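You operate a simulated robot arm through the tools that you are given. There is no shell and no other tool. Be economical: measure what you need, move in short steps, check, and stop when the job is done.

The job below is to be done with a simulated robot arm. You get a single attempt, and the scene is never put back.

## Task
Get ready to polish: BLACK tin open, brush loaded from it, cloth out.
Fine: the orange cloth is in the shoe cabinet's drawer; it and the lid go on the cabinet top. Stand the polish brush back, shut the drawer; the other tin stays shut.

It is judged by the outcome, as a careful person would: the job done as asked, and still so three seconds after it is handed in. It fails if anything else is knocked over, pushed out of place, dropped, spilled or broken. A push-on lid holds only when it is set on centred and level and pressed home; a screw cap is set on level and turned clockwise until tight. Flat cloth is picked up by pressing the open fingertips on it (5 to 10 N) and closing them slowly along it; thin cloth reads only 2 to 8 mm in the jaws.

## Robot
A 7-joint arm with a two-finger parallel gripper, fixed in place. Base frame: the origin is at the foot of the arm, x ahead of it, y to its left, z up. Lengths are in cm, angles in degrees, forces in N, time in s.
With the tool pointing down near the work surface it reaches from about 24 to 68 cm from the base axis. Its first joint turns from -66.0 to 66.0 degrees. Payload 2.4 kg.
The TCP is the grasp point between the finger pads, 3 cm short of the fingertips. In the tool frame z runs along the fingers and y along their closing line. The gripper opens to 9.4 cm. The fingers are 2.8 cm wide and 1 cm thick; the gripper's body (5 by 9.6 cm) begins 5.5 cm behind the TCP.
Orientation is told as [roll, pitch, yaw] about the base's x, y, z axes, in that order, counted from this pose: with the fingers straight down and closing along the base's y, the tool's x points along the base's -x, its y along +y and its z along -z.

## Interface
- The arm moves only by the tool play_rows. Its argument "steps" is a list that holds one entry, the list of rows, each a list of 7 numbers: the finger opening in mm, from 0 to 94, then the shift along the tool's x, y, z in mm, then the turn, a rotation vector about the tool's x, y, z in degrees. In form: [[[jaw, dx, dy, dz, ax, ay, az], ...]]. A call has 1 to 10 rows; each row is the pose to reach, as a shift and turn from the pose commanded when the call began, along the tool's axes at that moment. Each row takes 0.2 s and may step no farther than 5 cm and 8.6 degrees from the row before; otherwise, or with a gripper value out of range, the whole call is refused. Where a pose cannot be reached the arm comes as near as it can. A force on the tool above 40 N (or 10 N above the force at the start of the call, whichever is more), or a blocked arm, ends the call early, and 0.2 s more pass. Each finger travels about 15.3 cm/s and halts on what it meets, pressing with about 42 N; the grip force reading is that of the motor and also rises with nothing between the fingers. The clock runs only during rows and for 0.2 s after the last one: add rows that repeat a pose to give the fingers time. It gives the time, the measured TCP pose, the force on the tool (base axes), the opening and the grip force at its end, in the units of the frame above (readings bear some noise), and new pictures: "show" is both (left out), scene, wrist or none.
- Cameras (640 x 400 px; columns grow to the right, rows downward): "scene" is fixed at [2.43, 45.91, 146.15]; the picture's right is [-0.88, -0.47, 0.00], its down [-0.19, 0.36, -0.91] and it looks along [0.43, -0.81, -0.41] (base axes); focal length 338 px, centre (320, 200). "wrist" rides on the gripper at [7.6, 1.4, -10.2] in the tool frame; the picture's right is [-0.18, 0.98, 0.00], its down [-0.75, -0.14, -0.64] and it looks along [-0.63, -0.12, 0.77] (tool axes); focal length 243 px, centre (320, 200).
- probe_pixels(camera, pixels): for up to 12 pixels [column, row] of the newest picture of that camera ("zoom" is the newest enlarged one), the place [x, y, z] in the base frame of the surface seen there, good to about 0.2 cm. It takes no simulated time.
- zoom(camera, box): a new picture of the part [left, top, right, bottom] of that camera's present view, enlarged. It takes no simulated time.
- finish_job(): hands the job in; it is judged then, once.

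Keep the steps short. Do not move on a guess: measure, check each grasp and each placing, and mend mistakes. In all there are 80 turns and 200 pictures (those below and enlarged ones count). Leave the gripper open and the arm clear of the work at the hand-in unless told otherwise, and finish with a single line.

The tools are called after "Call:" as a command line: name --argument value ..., lists and objects as JSON in quotes. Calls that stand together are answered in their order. play_rows: Moves the arm, as the interface text tells. Its arguments: {"type":"object","properties":{"steps":{"type":"array","items":{"type":"array","items":{"type":"array","items":{"type":"number"}}}},"show":{"type":"string","enum":["both","scene","wrist","none"]}},"required":["steps"]} The other tools are called the same way: probe_pixels (camera, pixels) gives the place of the surface under pixels of a picture; zoom (camera, box) takes an enlarged picture of a part of a camera's view; finish_job () hands the job in.

At the start:

```text
t: 0.0
position: [36.05, -21.71, 123.53]
ee_rot: [0.0, 0.0, 0.0]
force: [-0.5, -0.3, 0.1]
gripper_width: 9.39
finger_force: 0.1
```

scene: 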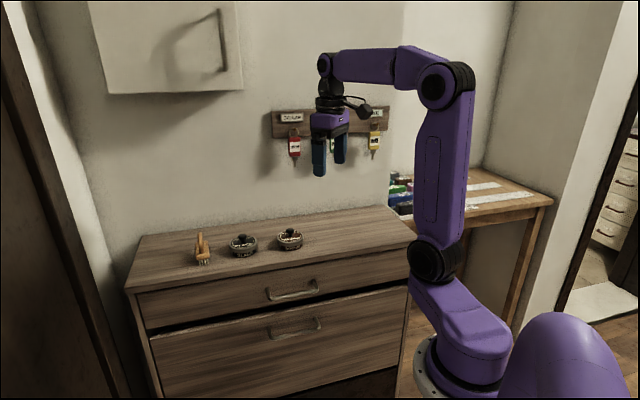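
wrist: 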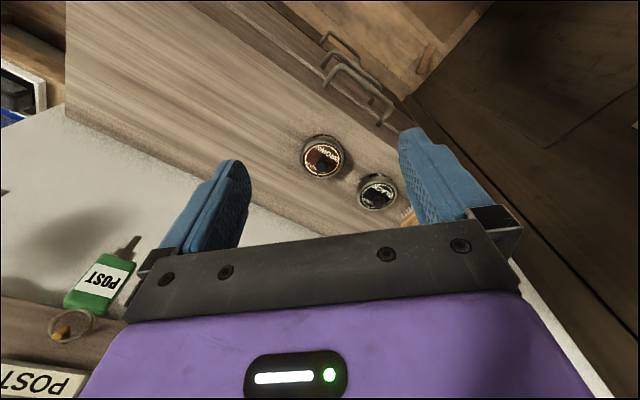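

I see two tins, an upright brush, and a cabinet with two handles. I'll enlarge both views to identify and measure them.

Call:
zoom --camera "scene" --box '[120, 200, 420, 388]'

Call:
zoom --camera "wrist" --box '[260, 20, 480, 240]'

Call:
zoom --camera "scene" --box '[180, 215, 320, 302]'

```text
2.13 times, centred on (270, 294) of scene
```

zoom: 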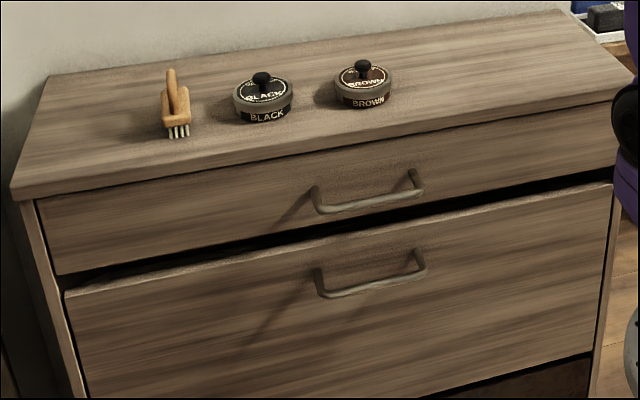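

```text
1.82 times, centred on (370, 130) of wrist
```

zoom: 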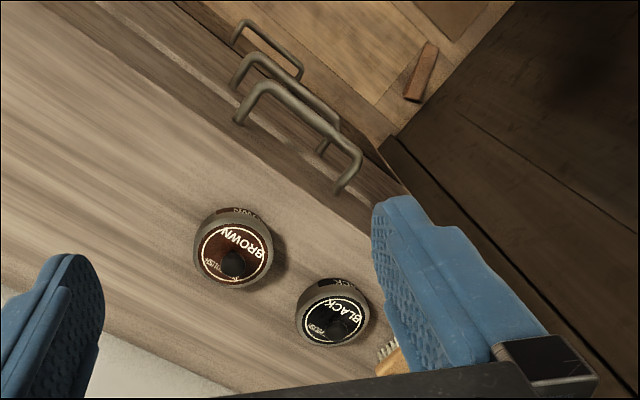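

```text
4.57 times, centred on (250, 258) of scene
```

zoom: 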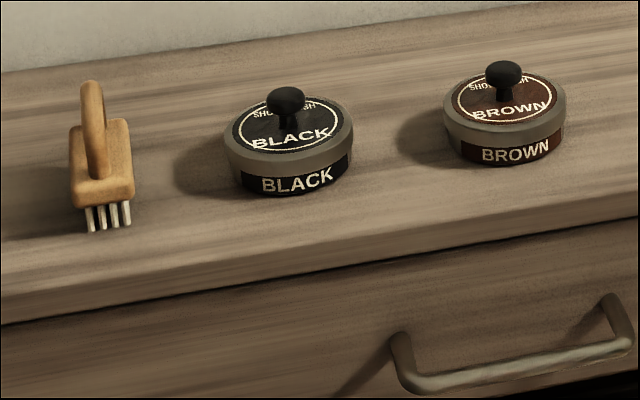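

The tins are labelled. BLACK is in the middle, next to the brush, and both lids have knobs. Next I'll probe the knobs, lids, brush, handles and the cabinet corners.

Call:
probe_pixels --camera "zoom" --pixels '[[287, 96], [287, 118], [245, 140], [340, 115], [290, 150], [293, 195], [504, 70], [92, 85], [97, 175], [120, 150], [90, 228], [127, 222]]'

Call:
probe_pixels --camera "scene" --pixels '[[268, 293], [290, 294], [316, 290], [270, 331], [320, 326], [128, 287], [140, 237], [415, 243], [390, 207], [230, 310], [230, 325], [340, 283]]'

Call:
probe_pixels --camera "wrist" --pixels '[[340, 72], [362, 90], [384, 110], [345, 42], [322, 158], [340, 160], [340, 168], [374, 194], [377, 202], [395, 180], [360, 190], [410, 215]]'

```text
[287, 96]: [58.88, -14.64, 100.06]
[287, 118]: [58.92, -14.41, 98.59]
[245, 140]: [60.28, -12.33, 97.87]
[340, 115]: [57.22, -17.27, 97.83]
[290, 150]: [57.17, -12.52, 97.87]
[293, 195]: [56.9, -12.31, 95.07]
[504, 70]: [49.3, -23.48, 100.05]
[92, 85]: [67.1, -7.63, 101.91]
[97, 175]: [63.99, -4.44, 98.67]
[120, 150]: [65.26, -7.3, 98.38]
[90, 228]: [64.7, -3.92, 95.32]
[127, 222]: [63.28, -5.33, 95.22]
```

```text
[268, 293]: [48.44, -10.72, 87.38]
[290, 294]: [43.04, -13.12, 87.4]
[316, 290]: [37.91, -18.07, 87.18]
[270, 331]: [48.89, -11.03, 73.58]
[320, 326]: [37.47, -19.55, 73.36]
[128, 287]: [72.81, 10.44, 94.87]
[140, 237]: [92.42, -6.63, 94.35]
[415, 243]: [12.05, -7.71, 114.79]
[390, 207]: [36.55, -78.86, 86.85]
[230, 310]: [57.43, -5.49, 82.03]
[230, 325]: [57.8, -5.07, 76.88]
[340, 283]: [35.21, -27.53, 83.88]
```

```text
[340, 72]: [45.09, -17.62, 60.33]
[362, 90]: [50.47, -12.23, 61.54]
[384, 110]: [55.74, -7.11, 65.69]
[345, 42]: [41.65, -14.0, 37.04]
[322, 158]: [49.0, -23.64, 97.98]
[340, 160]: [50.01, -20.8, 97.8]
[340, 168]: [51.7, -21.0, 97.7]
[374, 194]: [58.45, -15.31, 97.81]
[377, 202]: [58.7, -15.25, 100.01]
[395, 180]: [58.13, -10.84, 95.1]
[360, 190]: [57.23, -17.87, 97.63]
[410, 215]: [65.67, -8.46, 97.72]
```

Cabinet top is at z≈95. The cabinet is rotated, so I need its front direction and the handle geometry more precisely. I'll enlarge the handle area and the cabinet's edges.

Call:
zoom --camera "scene" --box '[250, 260, 340, 316]'

Call:
probe_pixels --camera "scene" --pixels '[[130, 285], [200, 270], [270, 258], [340, 248], [400, 242], [145, 312], [200, 300], [240, 290], [330, 270], [380, 262], [150, 237], [380, 209]]'

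```text
7.11 times, centred on (295, 288) of scene
```

zoom: 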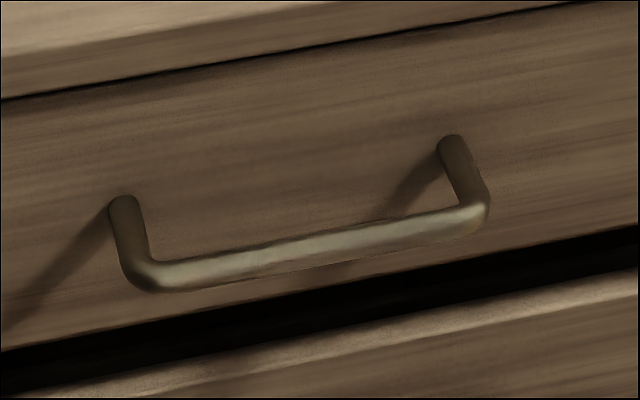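

```text
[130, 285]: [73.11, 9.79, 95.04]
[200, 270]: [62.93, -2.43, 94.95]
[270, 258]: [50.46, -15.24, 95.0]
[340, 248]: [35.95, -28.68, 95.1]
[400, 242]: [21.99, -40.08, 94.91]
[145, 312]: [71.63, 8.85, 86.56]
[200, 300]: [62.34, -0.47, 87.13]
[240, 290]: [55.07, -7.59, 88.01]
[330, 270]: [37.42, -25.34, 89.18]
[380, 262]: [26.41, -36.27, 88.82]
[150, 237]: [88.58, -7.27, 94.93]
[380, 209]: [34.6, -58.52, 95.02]
```

Call:
probe_pixels --camera "zoom" --pixels '[[160, 270], [160, 285], [300, 243], [300, 262], [460, 213], [460, 230], [125, 215], [452, 150], [300, 250], [300, 320], [300, 365], [480, 215]]'

Call:
probe_pixels --camera "scene" --pixels '[[127, 286], [138, 240], [389, 205], [412, 245], [270, 335], [200, 340], [270, 268]]'

```text
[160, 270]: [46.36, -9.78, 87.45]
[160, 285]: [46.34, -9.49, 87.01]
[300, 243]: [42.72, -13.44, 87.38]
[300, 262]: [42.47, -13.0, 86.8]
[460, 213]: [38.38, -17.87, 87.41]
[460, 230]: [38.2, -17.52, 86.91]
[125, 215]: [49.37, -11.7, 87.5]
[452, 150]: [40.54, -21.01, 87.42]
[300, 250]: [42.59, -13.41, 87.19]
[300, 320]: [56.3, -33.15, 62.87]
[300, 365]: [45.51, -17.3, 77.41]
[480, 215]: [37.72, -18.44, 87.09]
```

```text
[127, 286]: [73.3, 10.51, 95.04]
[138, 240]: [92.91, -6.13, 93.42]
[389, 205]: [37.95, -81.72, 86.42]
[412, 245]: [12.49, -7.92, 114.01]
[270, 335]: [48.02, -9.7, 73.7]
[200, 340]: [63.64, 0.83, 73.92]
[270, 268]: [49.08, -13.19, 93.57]
```

Measured (cm):

| Item | Position |
|---|---|
| Drawer front plane | x−y≈62.7, so the cabinet is at exactly 45° |
| Upper handle bar | centre about (42.4, −13.9, 87), 4.5 cm proud of the front |
| Cabinet top | z = 95 |

I'll open the drawer first. This moves me above a point just outside the handle, yawed +45° so the fingers close along the pull direction, with the jaw at 60 mm.

Call:
play_rows --steps '[[[60, -8, 15.6, 30, 0, 0, -7.5], [60, -16, 31.2, 60, 0, 0, -15], [60, -24, 46.8, 90, 0, 0, -22.5], [60, -32, 62.4, 120, 0, 0, -30], [60, -40, 78, 150, 0, 0, -37.5], [60, -48, 93.6, 185, 0, 0, -45], [60, -48, 93.6, 185, 0, 0, -45]]]'

```text
t: 1.6
position: [40.82, -12.45, 104.97]
ee_rot: [0.0, 0.0, 45.1]
force: [0.8, -0.5, 0.0]
gripper_width: 5.97
finger_force: 0.0
```

scene: 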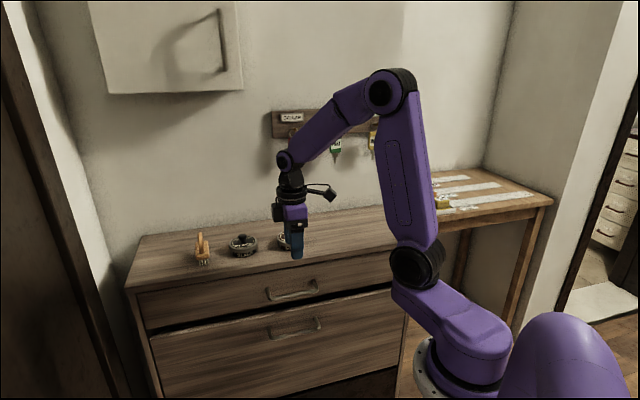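
wrist: 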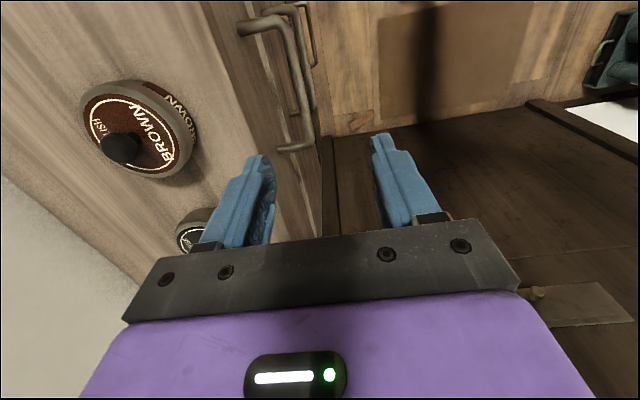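

Pose is as commanded. I'll probe the bar from this closer wrist view so I know the rear finger will clear it going down.

Call:
probe_pixels --camera "wrist" --pixels '[[286, 50], [291, 50], [296, 50], [298, 90], [303, 90], [308, 110], [302, 148], [250, 28]]'

Call:
zoom --camera "wrist" --box '[220, 0, 340, 160]'

```text
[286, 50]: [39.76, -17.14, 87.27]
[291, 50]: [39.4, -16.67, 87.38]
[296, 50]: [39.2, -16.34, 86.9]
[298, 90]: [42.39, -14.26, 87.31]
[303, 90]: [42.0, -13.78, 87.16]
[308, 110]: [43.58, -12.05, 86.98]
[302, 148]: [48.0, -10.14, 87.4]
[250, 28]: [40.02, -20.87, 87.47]
```

```text
2.50 times, centred on (280, 80) of wrist
```

zoom: 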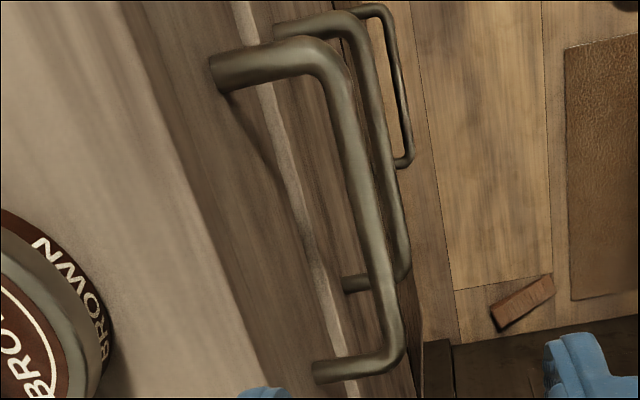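

The bar axis is at x−y≈56.1, so the rear finger's inner face is about 1 cm behind it, clear of both bar and panel. I'll go straight down 18 cm.

Call:
play_rows --steps '[[[60, 0, 0, 45, 0, 0, 0], [60, 0, 0, 90, 0, 0, 0], [60, 0, 0, 135, 0, 0, 0], [60, 0, 0, 160, 0, 0, 0], [60, 0, 0, 178, 0, 0, 0], [60, 0, 0, 178, 0, 0, 0]]]'

```text
t: 3.0
position: [40.97, -12.46, 87.11]
ee_rot: [-0.1, 0.0, 45.0]
force: [0.7, -0.4, -0.5]
gripper_width: 6.05
finger_force: 0.1
```

scene: 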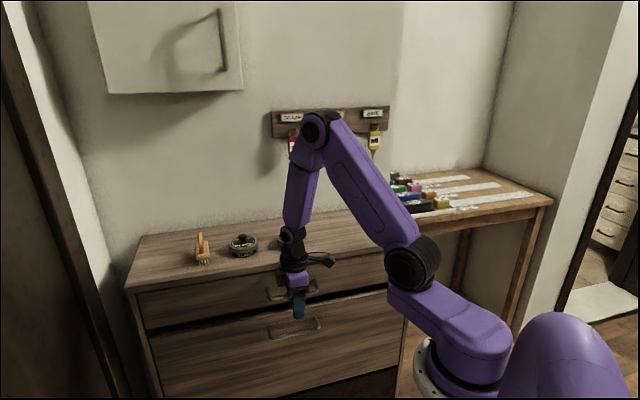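
wrist: 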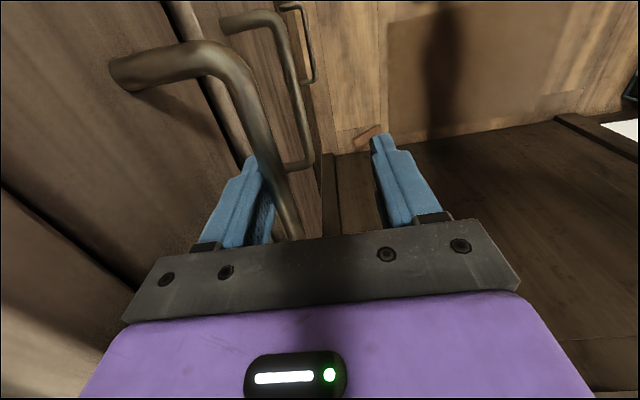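

The bar is between the fingers with the rear finger behind it. I'll pull outward along tool +y, gently at first.

Call:
play_rows --steps '[[[60, 0, 5, 0, 0, 0, 0], [60, 0, 10, 0, 0, 0, 0], [60, 0, 18, 0, 0, 0, 0], [60, 0, 28, 0, 0, 0, 0], [60, 0, 38, 0, 0, 0, 0], [60, 0, 48, 0, 0, 0, 0], [60, 0, 58, 0, 0, 0, 0], [60, 0, 68, 0, 0, 0, 0], [60, 0, 78, 0, 0, 0, 0], [60, 0, 78, 0, 0, 0, 0]]]'

```text
t: 5.2
position: [35.4, -6.79, 87.11]
ee_rot: [0.0, 0.0, 45.0]
force: [0.0, -1.0, 0.0]
gripper_width: 6.01
finger_force: 0.0
```

scene: 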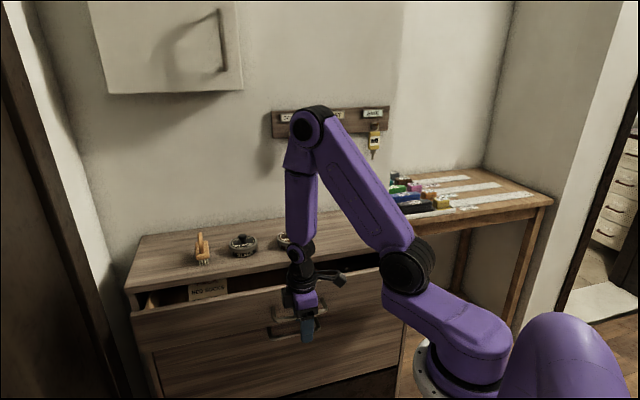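
wrist: 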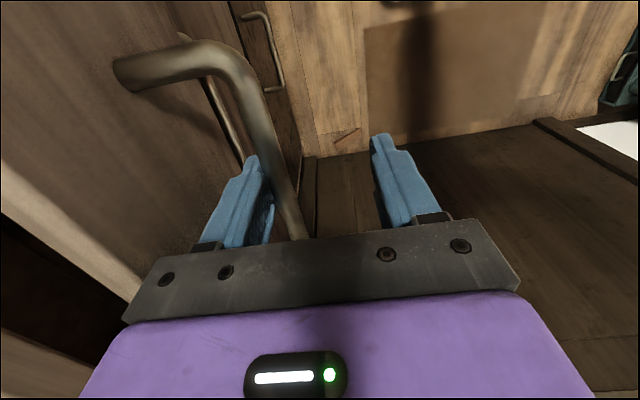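

The drawer has slid out about 7 cm and there's a card inside. I'll keep pulling slowly.

Call:
play_rows --steps '[[[60, 0, 6, 0, 0, 0, 0], [60, 0, 16, 0, 0, 0, 0], [60, 0, 26, 0, 0, 0, 0], [60, 0, 36, 0, 0, 0, 0], [60, 0, 46, 0, 0, 0, 0], [60, 0, 56, 0, 0, 0, 0], [60, 0, 66, 0, 0, 0, 0], [60, 0, 76, 0, 0, 0, 0], [60, 0, 80, 0, 0, 0, 0], [60, 0, 80, 0, 0, 0, 0]]]'

```text
t: 7.4
position: [29.72, -1.14, 87.17]
ee_rot: [0.1, 0.0, 45.0]
force: [-0.1, 0.1, -0.7]
gripper_width: 6.03
finger_force: 0.1
```

scene: 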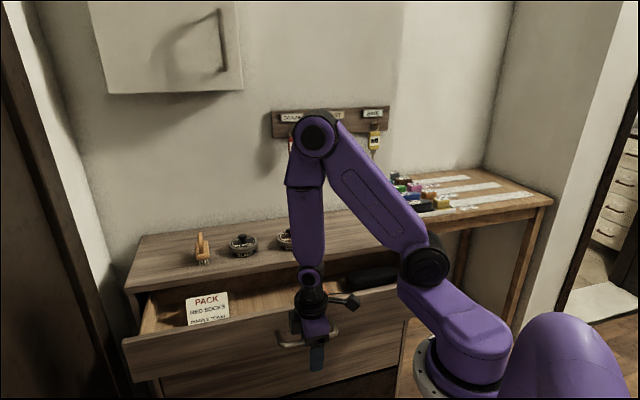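
wrist: 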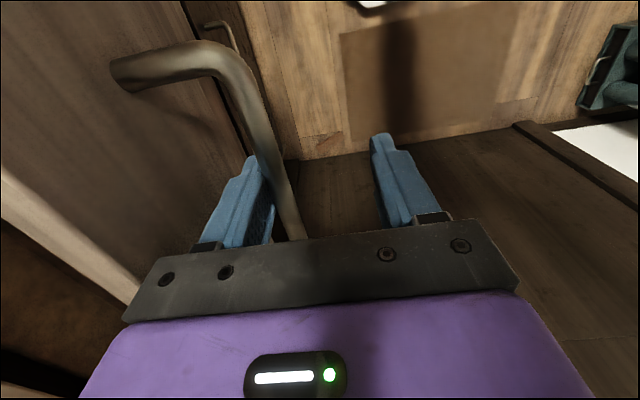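

The drawer is about 15 cm out. I'll relax the hook by a few mm, lift straight up, and look inside.

Call:
play_rows --steps '[[[60, 0, -4, 0, 0, 0, 0], [60, 0, -4, -20, 0, 0, 0], [60, 0, -4, -60, 0, 0, 0], [60, 0, -4, -100, 0, 0, 0], [60, 0, -4, -140, 0, 0, 0], [60, 0, -4, -180, 0, 0, 0], [60, 0, -4, -220, 0, 0, 0], [60, 0, -4, -220, 0, 0, 0]]]'

```text
t: 9.2
position: [29.98, -1.37, 109.18]
ee_rot: [0.0, 0.0, 45.0]
force: [-0.7, -0.1, 0.2]
gripper_width: 6.0
finger_force: 0.1
```

scene: 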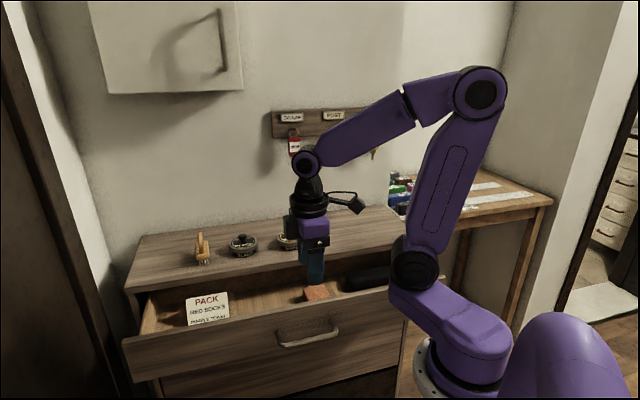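
wrist: 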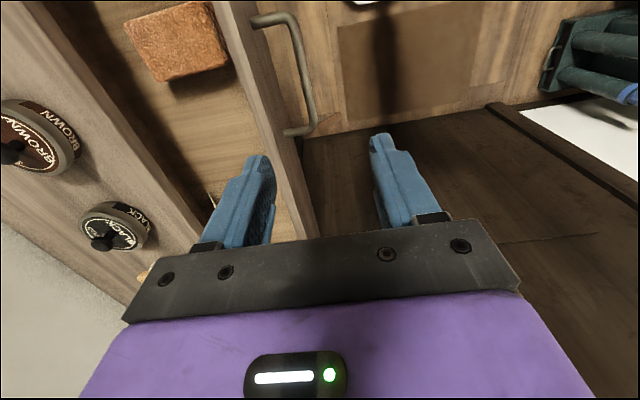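

The orange cloth is visible at wrist (178, 42). It looks like a folded square. I'll enlarge and probe it, along with the drawer walls and the dark object.

Call:
zoom --camera "scene" --box '[260, 250, 400, 338]'

Call:
probe_pixels --camera "wrist" --pixels '[[125, 18], [207, 5], [228, 62], [160, 80], [178, 42], [200, 100], [235, 20], [225, 5], [120, 25], [160, 100], [290, 60], [262, 100]]'

Call:
probe_pixels --camera "scene" --pixels '[[308, 292], [325, 290], [317, 298], [345, 286], [370, 278], [380, 288], [260, 330], [260, 322], [240, 300], [210, 310], [150, 310], [305, 300]]'

```text
4.55 times, centred on (330, 294) of scene
```

zoom: 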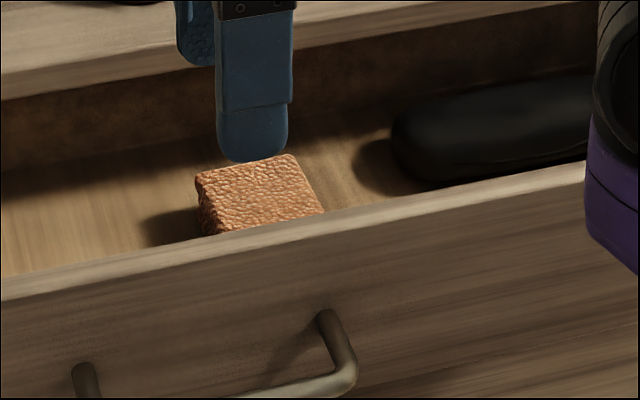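

```text
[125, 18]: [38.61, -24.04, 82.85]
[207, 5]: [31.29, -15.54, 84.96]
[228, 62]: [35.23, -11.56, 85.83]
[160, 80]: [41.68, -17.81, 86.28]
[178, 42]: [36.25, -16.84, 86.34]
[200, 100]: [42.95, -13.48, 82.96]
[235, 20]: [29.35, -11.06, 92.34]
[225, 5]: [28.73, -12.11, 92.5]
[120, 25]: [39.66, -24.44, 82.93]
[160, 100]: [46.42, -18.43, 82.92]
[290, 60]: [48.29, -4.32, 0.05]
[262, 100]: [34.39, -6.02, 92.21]
```

```text
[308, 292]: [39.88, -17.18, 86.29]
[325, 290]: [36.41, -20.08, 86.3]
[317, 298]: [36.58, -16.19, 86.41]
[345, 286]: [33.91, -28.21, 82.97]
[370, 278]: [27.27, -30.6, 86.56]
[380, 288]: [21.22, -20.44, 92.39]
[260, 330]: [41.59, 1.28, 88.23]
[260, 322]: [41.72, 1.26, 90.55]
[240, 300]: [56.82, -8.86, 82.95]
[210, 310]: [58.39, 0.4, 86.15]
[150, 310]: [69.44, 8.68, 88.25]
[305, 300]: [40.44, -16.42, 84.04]
```

The drawer floor is at 82.95. The cloth is a thick fold with its top at 86.3, so I can take it by the sides. I'll probe its corners for an accurate centre and width.

Call:
probe_pixels --camera "zoom" --pixels '[[200, 176], [288, 158], [318, 207], [225, 226], [245, 190], [200, 190], [285, 160], [245, 167], [209, 200], [304, 185]]'

Call:
zoom --camera "wrist" --box '[80, 0, 320, 150]'

```text
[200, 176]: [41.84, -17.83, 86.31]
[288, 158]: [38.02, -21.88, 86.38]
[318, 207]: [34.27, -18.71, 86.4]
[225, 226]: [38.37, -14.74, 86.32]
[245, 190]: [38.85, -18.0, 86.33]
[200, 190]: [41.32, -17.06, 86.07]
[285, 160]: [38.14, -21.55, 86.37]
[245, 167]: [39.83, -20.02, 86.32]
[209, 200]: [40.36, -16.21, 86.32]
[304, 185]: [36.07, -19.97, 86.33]
```

```text
2.67 times, centred on (200, 75) of wrist
```

zoom: 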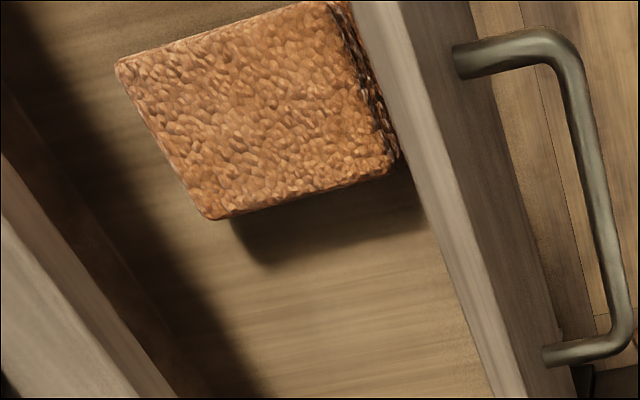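

Cloth footprint: centre (36.6, −16.6), 5.6 cm along the cabinet and 9.2 cm front to back. I'll grip across the 5.6 cm, which needs yaw −45. I'll swing there at a safe height with the jaw at 85 mm.

Call:
play_rows --steps '[[[60, 6.1, -15.4, 0, 0, 0, 8.5], [65, 12.2, -30.9, 0, 0, 0, 17], [70, 18.3, -46.3, 0, 0, 0, 25.5], [75, 24.4, -61.8, 0, 0, 0, 34], [80, 30.5, -77.2, 0, 0, 0, 42.5], [85, 36.5, -92.7, 0, 0, 0, 51], [85, 42.6, -108, 0, 0, 0, 59.5], [85, 48.7, -123.6, 0, 0, 0, 68], [85, 54.8, -139, 0, 0, 0, 76.5], [85, 60.9, -154.5, 0, 0, 0, 85]]]' --show "none"

Call:
play_rows --steps '[[[85, 0, 0, 0, 0, 0, 5], [85, 0, 0, 0, 0, 0, 5]]]'

```text
t: 11.4
position: [36.58, -16.67, 109.18]
ee_rot: [-0.1, 0.1, -40.2]
force: [0.7, 0.3, -0.3]
gripper_width: 8.5
finger_force: 0.1
```

```text
t: 12.0
position: [36.51, -16.71, 109.19]
ee_rot: [0.1, 0.0, -45.1]
force: [0.5, 0.4, 0.4]
gripper_width: 8.5
finger_force: 0.0
```

scene: 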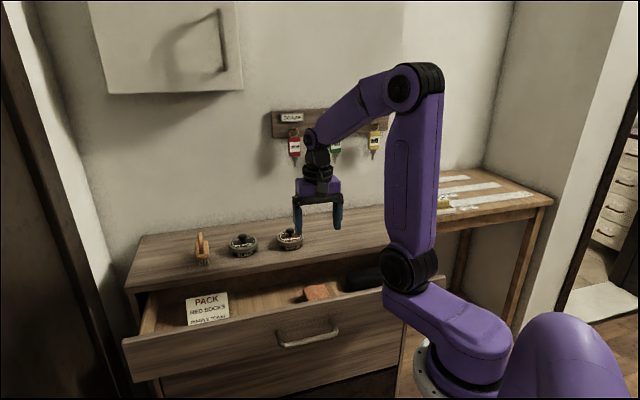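
wrist: 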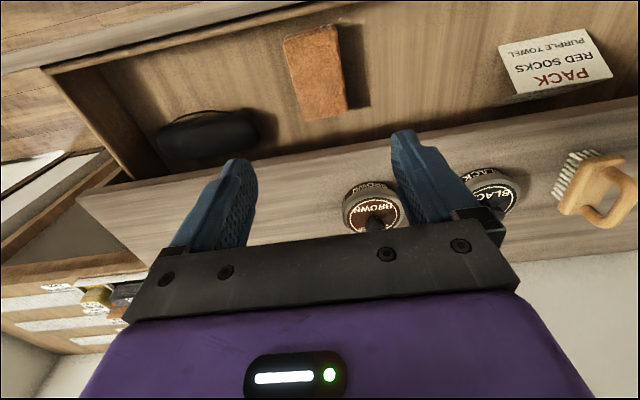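

The jaw is over the cloth. The note in the drawer concerns other things. I'll re-measure the cloth from here before going down.

Call:
probe_pixels --camera "wrist" --pixels '[[287, 42], [333, 28], [344, 105], [306, 117], [318, 75], [210, 135], [250, 130], [340, 15], [330, 135], [400, 60]]'

```text
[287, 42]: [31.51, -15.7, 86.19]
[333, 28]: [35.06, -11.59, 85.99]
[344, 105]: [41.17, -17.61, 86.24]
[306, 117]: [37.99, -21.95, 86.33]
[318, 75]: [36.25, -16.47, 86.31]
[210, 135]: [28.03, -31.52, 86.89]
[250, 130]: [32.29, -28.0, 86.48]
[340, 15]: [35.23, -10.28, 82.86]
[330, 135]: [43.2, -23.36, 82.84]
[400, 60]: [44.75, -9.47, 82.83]
```

The cloth is centred under the TCP, within 0.2 cm. I'll go down to z≈86.8, putting the fingertips 0.8 cm above the drawer floor.

Call:
play_rows --steps '[[[85, 0, 0, 45, 0, 0, 0], [85, 0, 0, 90, 0, 0, 0], [85, 0, 0, 135, 0, 0, 0], [85, 0, 0, 175, 0, 0, 0], [85, 0, 0, 205, 0, 0, 0], [85, 0, 0, 224, 0, 0, 0], [85, 0, 0, 224, 0, 0, 0]]]'

```text
t: 13.6
position: [36.47, -16.67, 86.73]
ee_rot: [0.0, 0.1, -45.0]
force: [-0.4, 0.1, 0.2]
gripper_width: 8.5
finger_force: 0.1
```

scene: 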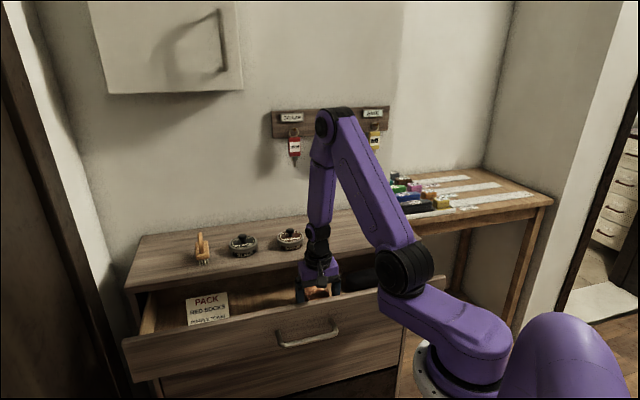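
wrist: 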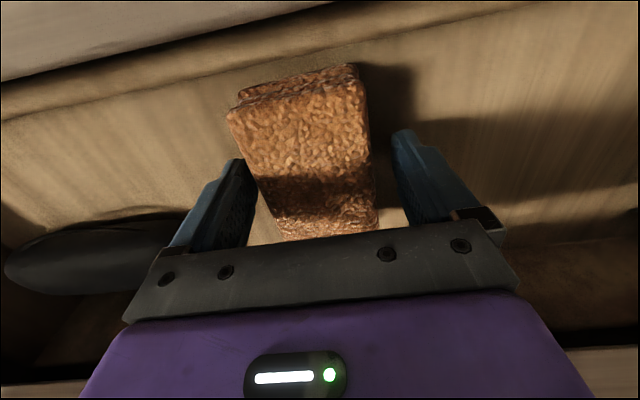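

The cloth is between the fingers with no contact force. I'll close slowly on its sides.

Call:
play_rows --steps '[[[75, 0, 0, 0, 0, 0, 0], [65, 0, 0, 0, 0, 0, 0], [58, 0, 0, 0, 0, 0, 0], [54, 0, 0, 0, 0, 0, 0], [50, 0, 0, 0, 0, 0, 0], [46, 0, 0, 0, 0, 0, 0], [46, 0, 0, 0, 0, 0, 0]]]' --show "wrist"

```text
t: 15.2
position: [36.64, -16.59, 86.8]
ee_rot: [0.0, -0.1, -45.0]
force: [-0.6, -1.1, 14.7]
gripper_width: 6.41
finger_force: 42.0
```

wrist: 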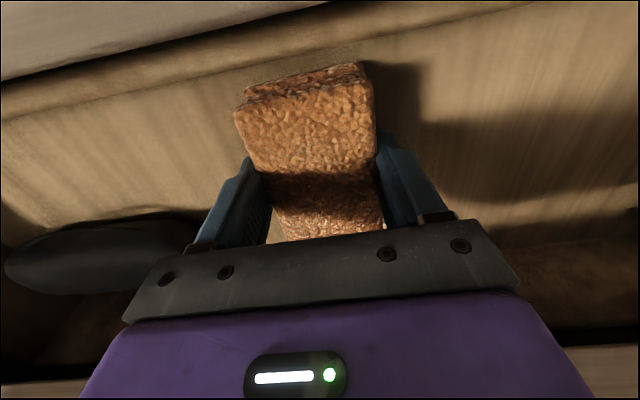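

It's held at 6.4 cm with 42 N. I'll lift slowly.

Call:
play_rows --steps '[[[46, 0, 0, -10, 0, 0, 0], [46, 0, 0, -30, 0, 0, 0], [46, 0, 0, -60, 0, 0, 0], [46, 0, 0, -95, 0, 0, 0], [46, 0, 0, -130, 0, 0, 0], [46, 0, 0, -170, 0, 0, 0], [46, 0, 0, -200, 0, 0, 0], [46, 0, 0, -200, 0, 0, 0]]]'

```text
t: 17.0
position: [36.6, -16.69, 106.88]
ee_rot: [-0.1, 0.0, -45.0]
force: [-0.2, -0.8, 0.0]
gripper_width: 6.38
finger_force: 41.7
```

scene: 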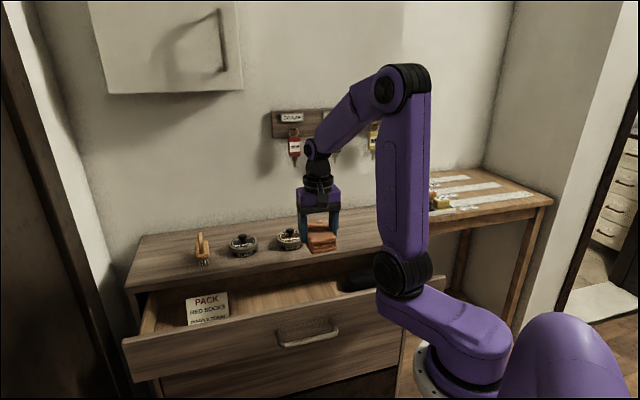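
wrist: 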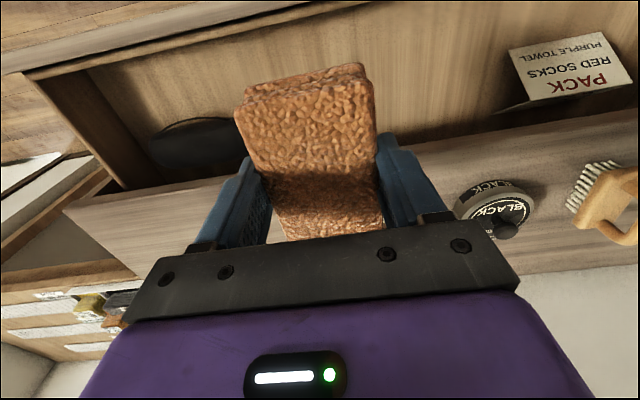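

The cloth is out and held. The right part of the cabinet top, around (39.5, −37.5), is free, so I'll carry it there at this height.

Call:
play_rows --steps '[[[46, -24, -18, 0, 0, 0, 0], [46, -48, -36, 0, 0, 0, 0], [46, -72, -54, 0, 0, 0, 0], [46, -96, -72, 0, 0, 0, 0], [46, -120, -90, 0, 0, 0, 0], [46, -144, -108, 0, 0, 0, 0], [46, -167.6, -126.6, 0, 0, 0, 0], [46, -167.6, -126.6, 0, 0, 0, 0]]]'

```text
t: 18.8
position: [39.51, -37.59, 106.77]
ee_rot: [0.0, 0.0, -45.0]
force: [0.4, 0.1, -0.6]
gripper_width: 6.37
finger_force: 42.0
```

scene: 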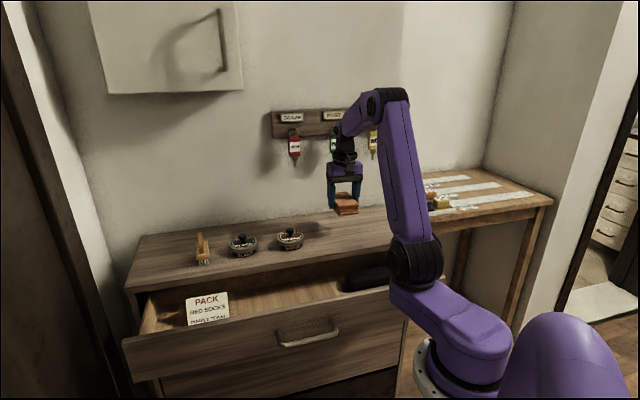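
wrist: 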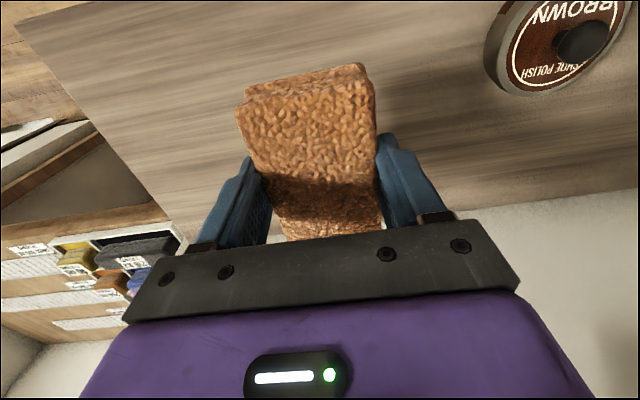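

The spot is clear. I'll lower until the cloth touches, slowly at the end.

Call:
play_rows --steps '[[[46, 0, 0, 30, 0, 0, 0], [46, 0, 0, 55, 0, 0, 0], [46, 0, 0, 68, 0, 0, 0], [46, 0, 0, 73, 0, 0, 0], [46, 0, 0, 76, 0, 0, 0], [46, 0, 0, 78, 0, 0, 0], [46, 0, 0, 78, 0, 0, 0]]]'

```text
t: 20.4
position: [39.39, -37.45, 98.92]
ee_rot: [-0.1, -0.1, -45.0]
force: [0.4, -0.4, 0.1]
gripper_width: 6.36
finger_force: 42.3
```

scene: 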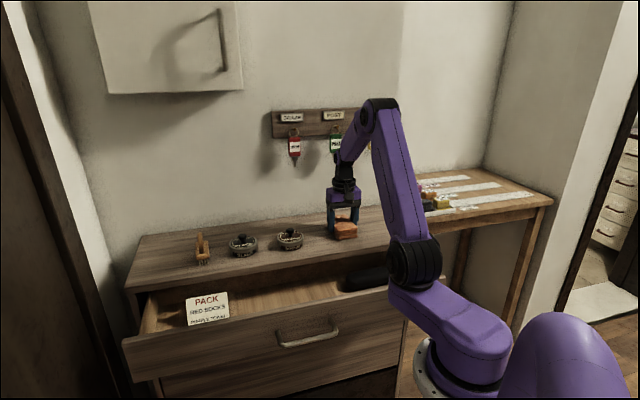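
wrist: 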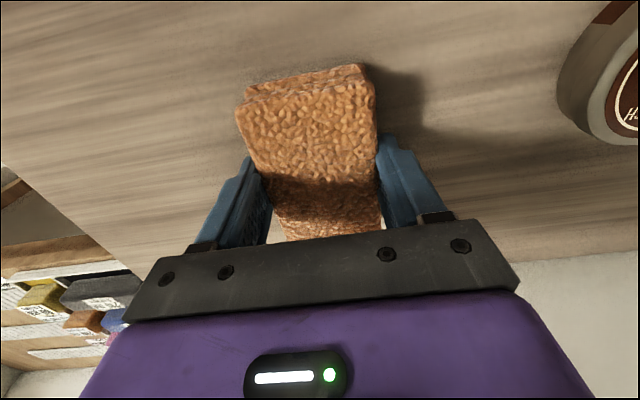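

There's no contact force yet. I'll creep lower in 1–2 mm steps.

Call:
play_rows --steps '[[[46, 0, 0, 2, 0, 0, 0], [46, 0, 0, 3, 0, 0, 0], [46, 0, 0, 3, 0, 0, 0]]]' --show "none"

Call:
zoom --camera "scene" --box '[300, 190, 400, 252]'

```text
t: 21.2
position: [39.47, -37.45, 98.83]
ee_rot: [0.1, -0.3, -45.0]
force: [-5.8, 4.6, 37.1]
gripper_width: 6.39
finger_force: 42.0
```

```text
6.40 times, centred on (350, 221) of scene
```

zoom: 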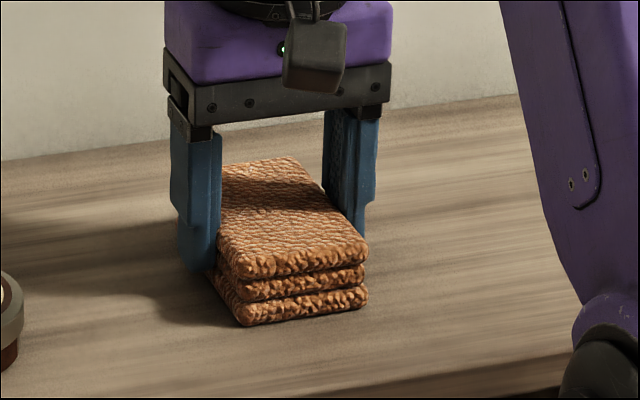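

The cloth touched down at 37 N. I'll ease back 3 mm, open slowly and lift away.

Call:
play_rows --steps '[[[46, 0, 0, -3, 0, 0, 0], [66, 0, 0, -3, 0, 0, 0], [74, 0, 0, -3, 0, 0, 0], [82, 0, 0, -3, 0, 0, 0], [88, 0, 0, -3, 0, 0, 0], [88, 0, 0, -20, 0, 0, 0], [88, 0, 0, -60, 0, 0, 0], [88, 0, 0, -100, 0, 0, 0], [88, 0, 0, -120, 0, 0, 0]]]'

```text
t: 23.2
position: [39.5, -37.4, 110.67]
ee_rot: [0.0, -0.1, -44.9]
force: [1.2, -0.4, -0.6]
gripper_width: 8.81
finger_force: 0.1
```

scene: 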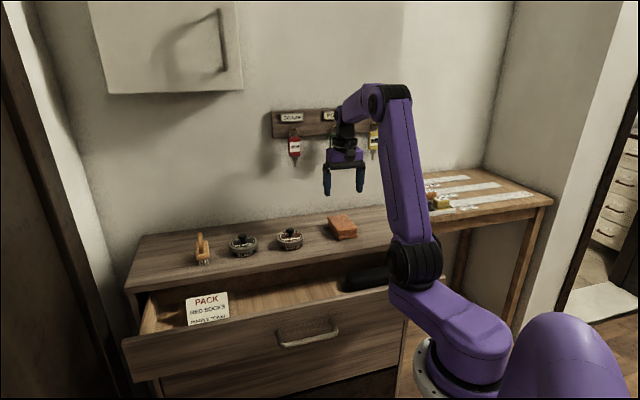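
wrist: 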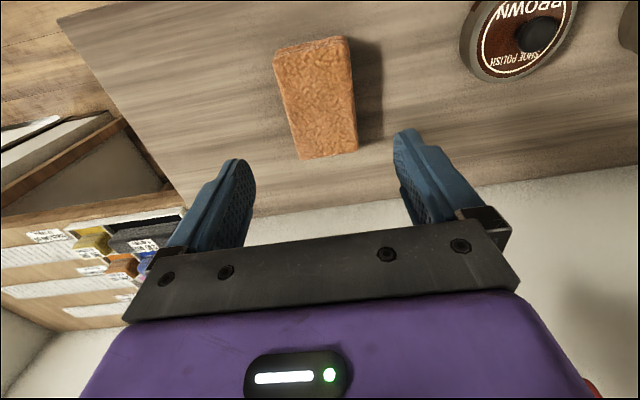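

The cloth lies flat on the top. Next is shutting the drawer: I'll push the handle bar with both fingers (jaw 50, same yaw), starting from outside the bar at about (28.5, 0).

Call:
play_rows --steps '[[[50, 34, 18.7, 0, 0, 0, 0], [50, 68, 37.3, 0, 0, 0, 0], [50, 102, 56, 0, 0, 0, 0], [50, 136, 74.7, 0, 0, 0, 0], [50, 170, 93.4, 0, 0, 0, 0], [50, 204, 112, 0, 0, 0, 0], [50, 238, 130.7, 0, 0, 0, 0], [50, 272, 149.4, 0, 0, 0, 0], [50, 306, 168, 0, 0, 0, 0], [50, 339, 186.7, 0, 0, 0, 0]]]'

```text
t: 25.4
position: [28.7, -0.09, 110.66]
ee_rot: [0.1, 0.1, -45.0]
force: [0.0, 0.1, 0.0]
gripper_width: 4.98
finger_force: 0.0
```

scene: 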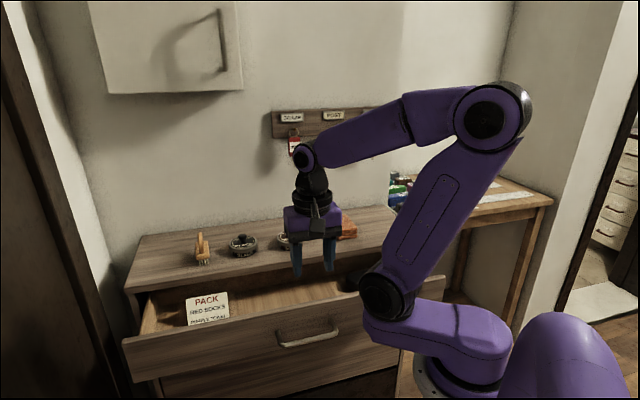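
wrist: 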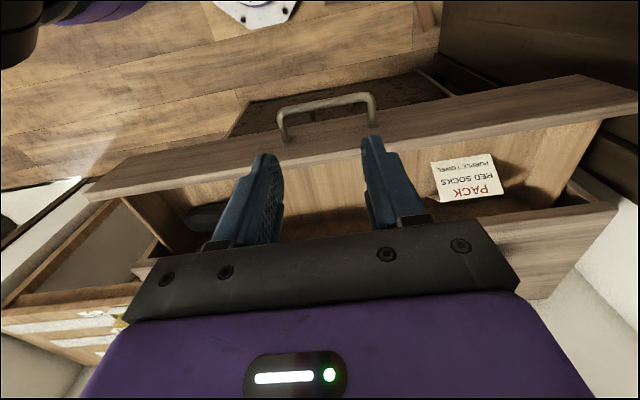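

Call:
probe_pixels --camera "wrist" --pixels '[[300, 103], [325, 100], [350, 97], [325, 104], [300, 155], [400, 125], [327, 96]]'

Call:
probe_pixels --camera "scene" --pixels '[[290, 343], [310, 340], [325, 335], [240, 350]]'

```text
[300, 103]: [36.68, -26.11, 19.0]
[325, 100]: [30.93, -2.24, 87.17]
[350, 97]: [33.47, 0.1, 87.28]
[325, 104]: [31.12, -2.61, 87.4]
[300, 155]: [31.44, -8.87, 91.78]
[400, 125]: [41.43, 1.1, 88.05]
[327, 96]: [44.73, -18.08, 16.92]
```

```text
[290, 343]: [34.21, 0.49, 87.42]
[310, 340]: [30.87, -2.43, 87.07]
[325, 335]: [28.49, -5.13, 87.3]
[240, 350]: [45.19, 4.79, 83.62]
```

The bar's outer surface is at x−y≈33.3, and my fingers would clear it by about 1.7 cm. I'll go down to z = 87.

Call:
play_rows --steps '[[[50, 0, 0, 45, 0, 0, 0], [50, 0, 0, 90, 0, 0, 0], [50, 0, 0, 135, 0, 0, 0], [50, 0, 0, 180, 0, 0, 0], [50, 0, 0, 215, 0, 0, 0], [50, 0, 0, 236, 0, 0, 0], [50, 0, 0, 236, 0, 0, 0]]]'

```text
t: 27.0
position: [28.71, -0.3, 86.96]
ee_rot: [0.1, -0.1, -44.9]
force: [-0.9, 0.3, -0.4]
gripper_width: 5.0
finger_force: 0.0
```

scene: 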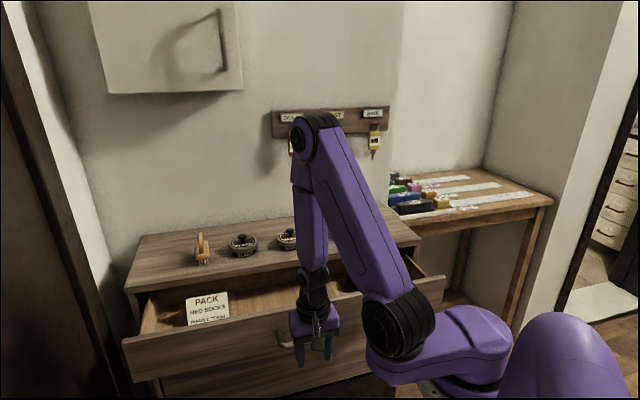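
wrist: 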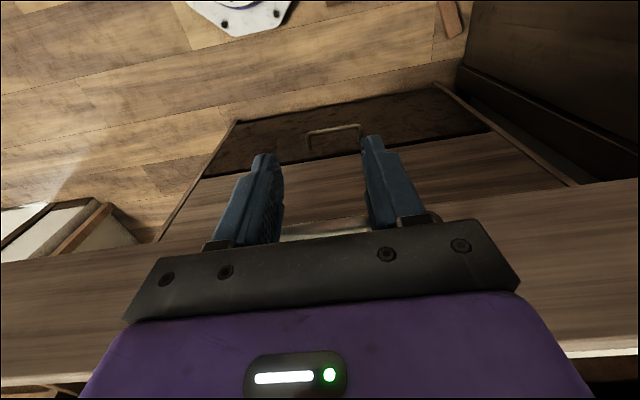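

The fingers are outside the bar. I'll push inward along tool −x, gently.

Call:
play_rows --steps '[[[50, -10, 0, 0, 0, 0, 0], [50, -16, 0, 0, 0, 0, 0], [50, -22, 0, 0, 0, 0, 0], [50, -32, 0, 0, 0, 0, 0], [50, -42, 0, 0, 0, 0, 0], [50, -52, 0, 0, 0, 0, 0], [50, -62, 0, 0, 0, 0, 0], [50, -72, 0, 0, 0, 0, 0], [50, -82, 0, 0, 0, 0, 0], [50, -92, 0, 0, 0, 0, 0]]]'

```text
t: 29.2
position: [35.41, -6.83, 87.13]
ee_rot: [-0.1, -0.1, -44.9]
force: [1.1, 0.5, -0.3]
gripper_width: 5.01
finger_force: 0.0
```

scene: 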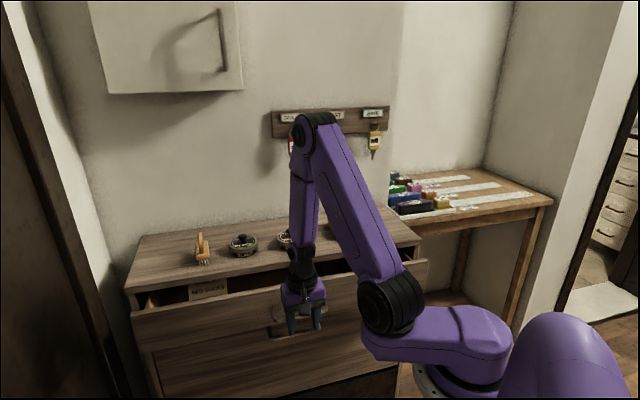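
wrist: 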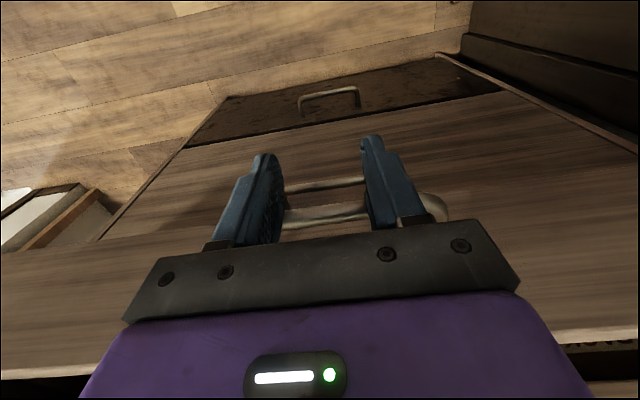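

It's closing with low force. About 7.9 cm remains, so I'll keep on and finish in small steps.

Call:
play_rows --steps '[[[50, -12, 0, 0, 0, 0, 0], [50, -24, 0, 0, 0, 0, 0], [50, -36, 0, 0, 0, 0, 0], [50, -48, 0, 0, 0, 0, 0], [50, -58, 0, 0, 0, 0, 0], [50, -66, 0, 0, 0, 0, 0], [50, -72, 0, 0, 0, 0, 0], [50, -76, 0, 0, 0, 0, 0], [50, -79, 0, 0, 0, 0, 0]]]'

```text
t: 31.2
position: [40.93, -12.45, 87.09]
ee_rot: [0.0, -0.1, -45.0]
force: [0.9, 0.2, 0.3]
gripper_width: 5.01
finger_force: 0.0
```

scene: 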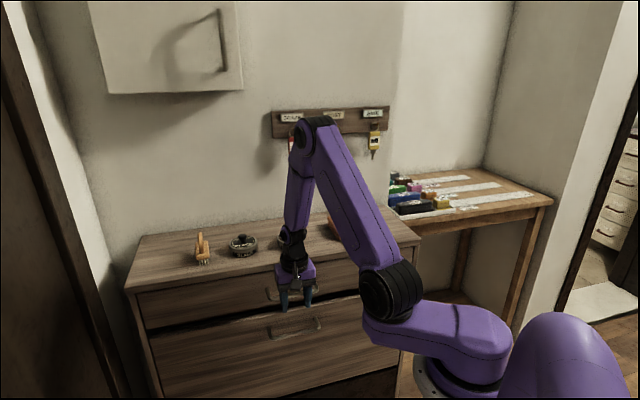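
wrist: 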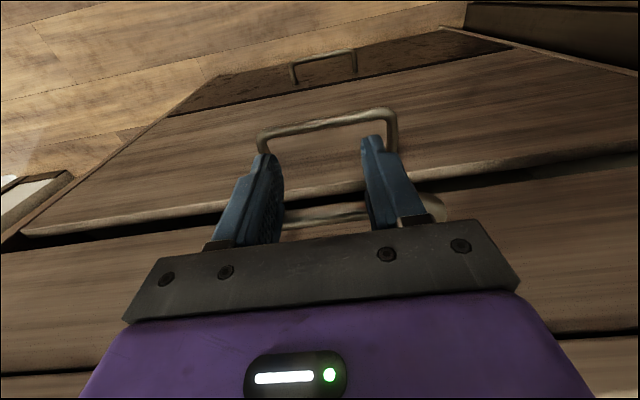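

I'll probe the front plane against its original x−y≈62.7, then nudge until it meets the stop.

Call:
play_rows --steps '[[[50, -3, 0, 0, 0, 0, 0], [50, -6, 0, 0, 0, 0, 0], [50, -8, 0, 0, 0, 0, 0], [50, -8, 0, 0, 0, 0, 0]]]' --show "scene"

Call:
probe_pixels --camera "scene" --pixels '[[145, 312], [200, 300], [240, 290]]'

```text
t: 32.0
position: [40.95, -12.57, 86.94]
ee_rot: [-0.2, 0.9, -44.9]
force: [-3.6, 2.9, 2.4]
gripper_width: 5.02
finger_force: 0.0
stopped in row 3: the force on the tool passed its limit (the readings are from after the stop); the commanded pose is now the measured one
```

scene: 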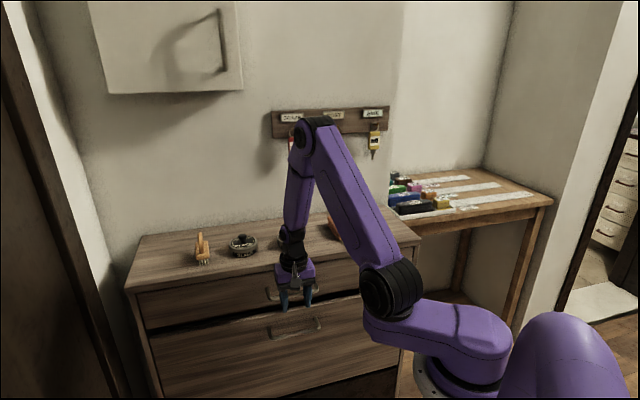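

```text
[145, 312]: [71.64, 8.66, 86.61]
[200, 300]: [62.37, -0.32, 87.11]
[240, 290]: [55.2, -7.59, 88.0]
```

The front plane reads 62.7–63.0, so the drawer is shut against its stop. I'll back off outward, straighten the small tilt, lift, and head above the BLACK tin.

Call:
play_rows --steps '[[[50, 15, 0, 0, -0.7, -0.5, 0], [50, 40, 0, 0, -0.7, -0.5, 0], [50, 40, 0, -40, -0.7, -0.5, 0], [50, 40, 0, -85, -0.7, -0.5, 0], [50, 40, 0, -130, -0.7, -0.5, 0], [50, 40, 0, -175, -0.7, -0.5, 0], [50, 40, 0, -220, -0.7, -0.5, 0], [50, 40, 0, -250, -0.7, -0.5, 0], [50, 40, 0, -250, -0.7, -0.5, 0]]]' --show "wrist"

```text
t: 34.0
position: [38.61, -9.94, 112.05]
ee_rot: [0.5, 0.2, -44.9]
force: [0.0, -0.7, -0.7]
gripper_width: 5.01
finger_force: 0.1
```

wrist: 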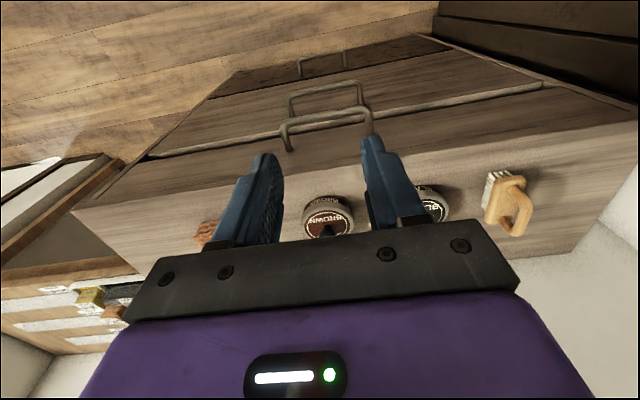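

Upright within 0.5°, and I'll trim that too. Now moving above the BLACK knob at (58.9, −14.6).

Call:
play_rows --steps '[[[50, -30, 18.5, 0, 0.2, -0.5, 0], [50, -60, 37, 0, 0.2, -0.5, 0], [50, -90, 55.5, 0, 0.2, -0.5, 0], [50, -120, 74, 0, 0.2, -0.5, 0], [50, -150, 92.5, 0, 0.2, -0.5, 0], [50, -176.4, 110.6, 0, 0.2, -0.5, 0], [50, -176.4, 110.6, 0, 0.2, -0.5, 0]]]'

```text
t: 35.6
position: [58.75, -14.59, 111.88]
ee_rot: [0.3, -0.2, -44.9]
force: [-0.2, -0.2, -0.6]
gripper_width: 5.03
finger_force: 0.0
```

scene: 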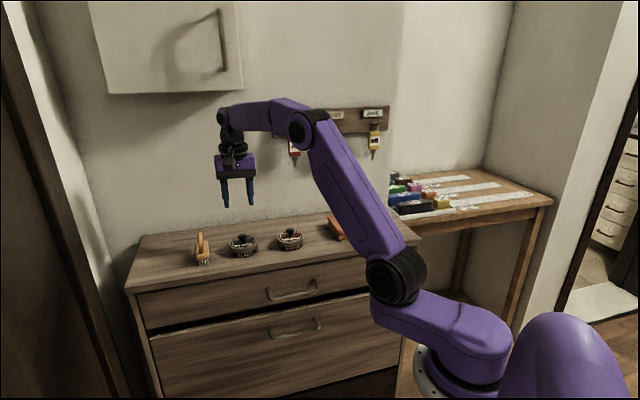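
wrist: 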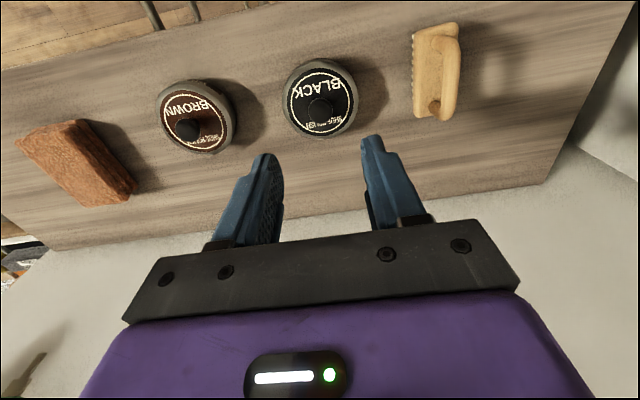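

I can see the knob clearly. I'll zoom in and probe the knob, lid rim and brush precisely.

Call:
zoom --camera "wrist" --box '[270, 10, 480, 150]'

```text
2.86 times, centred on (375, 80) of wrist
```

zoom: 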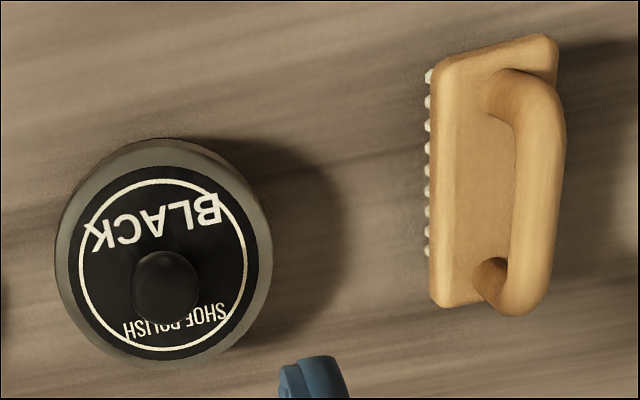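

Call:
probe_pixels --camera "zoom" --pixels '[[165, 285], [165, 270], [140, 285], [192, 285], [75, 250], [262, 250], [165, 165], [165, 352], [170, 150], [60, 230]]'

Call:
probe_pixels --camera "zoom" --pixels '[[440, 70], [550, 45], [435, 295], [520, 310], [540, 120], [530, 200], [520, 290], [515, 80], [495, 285], [470, 180], [428, 165], [430, 250]]'

```text
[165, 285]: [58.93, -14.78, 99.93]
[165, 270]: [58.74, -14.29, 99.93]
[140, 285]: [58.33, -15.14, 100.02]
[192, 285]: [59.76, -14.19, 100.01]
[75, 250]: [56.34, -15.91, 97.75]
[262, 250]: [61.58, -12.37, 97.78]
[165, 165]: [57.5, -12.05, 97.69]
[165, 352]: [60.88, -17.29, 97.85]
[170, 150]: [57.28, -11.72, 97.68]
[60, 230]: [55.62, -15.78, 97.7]
```

```text
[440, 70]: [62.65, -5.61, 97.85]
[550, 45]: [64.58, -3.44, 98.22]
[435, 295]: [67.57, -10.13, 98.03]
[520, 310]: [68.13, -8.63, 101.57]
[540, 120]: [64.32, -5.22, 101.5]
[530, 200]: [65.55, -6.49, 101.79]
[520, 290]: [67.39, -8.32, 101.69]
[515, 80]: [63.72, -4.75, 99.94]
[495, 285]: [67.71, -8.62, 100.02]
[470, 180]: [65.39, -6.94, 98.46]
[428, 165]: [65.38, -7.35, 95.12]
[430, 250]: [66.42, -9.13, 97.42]
```

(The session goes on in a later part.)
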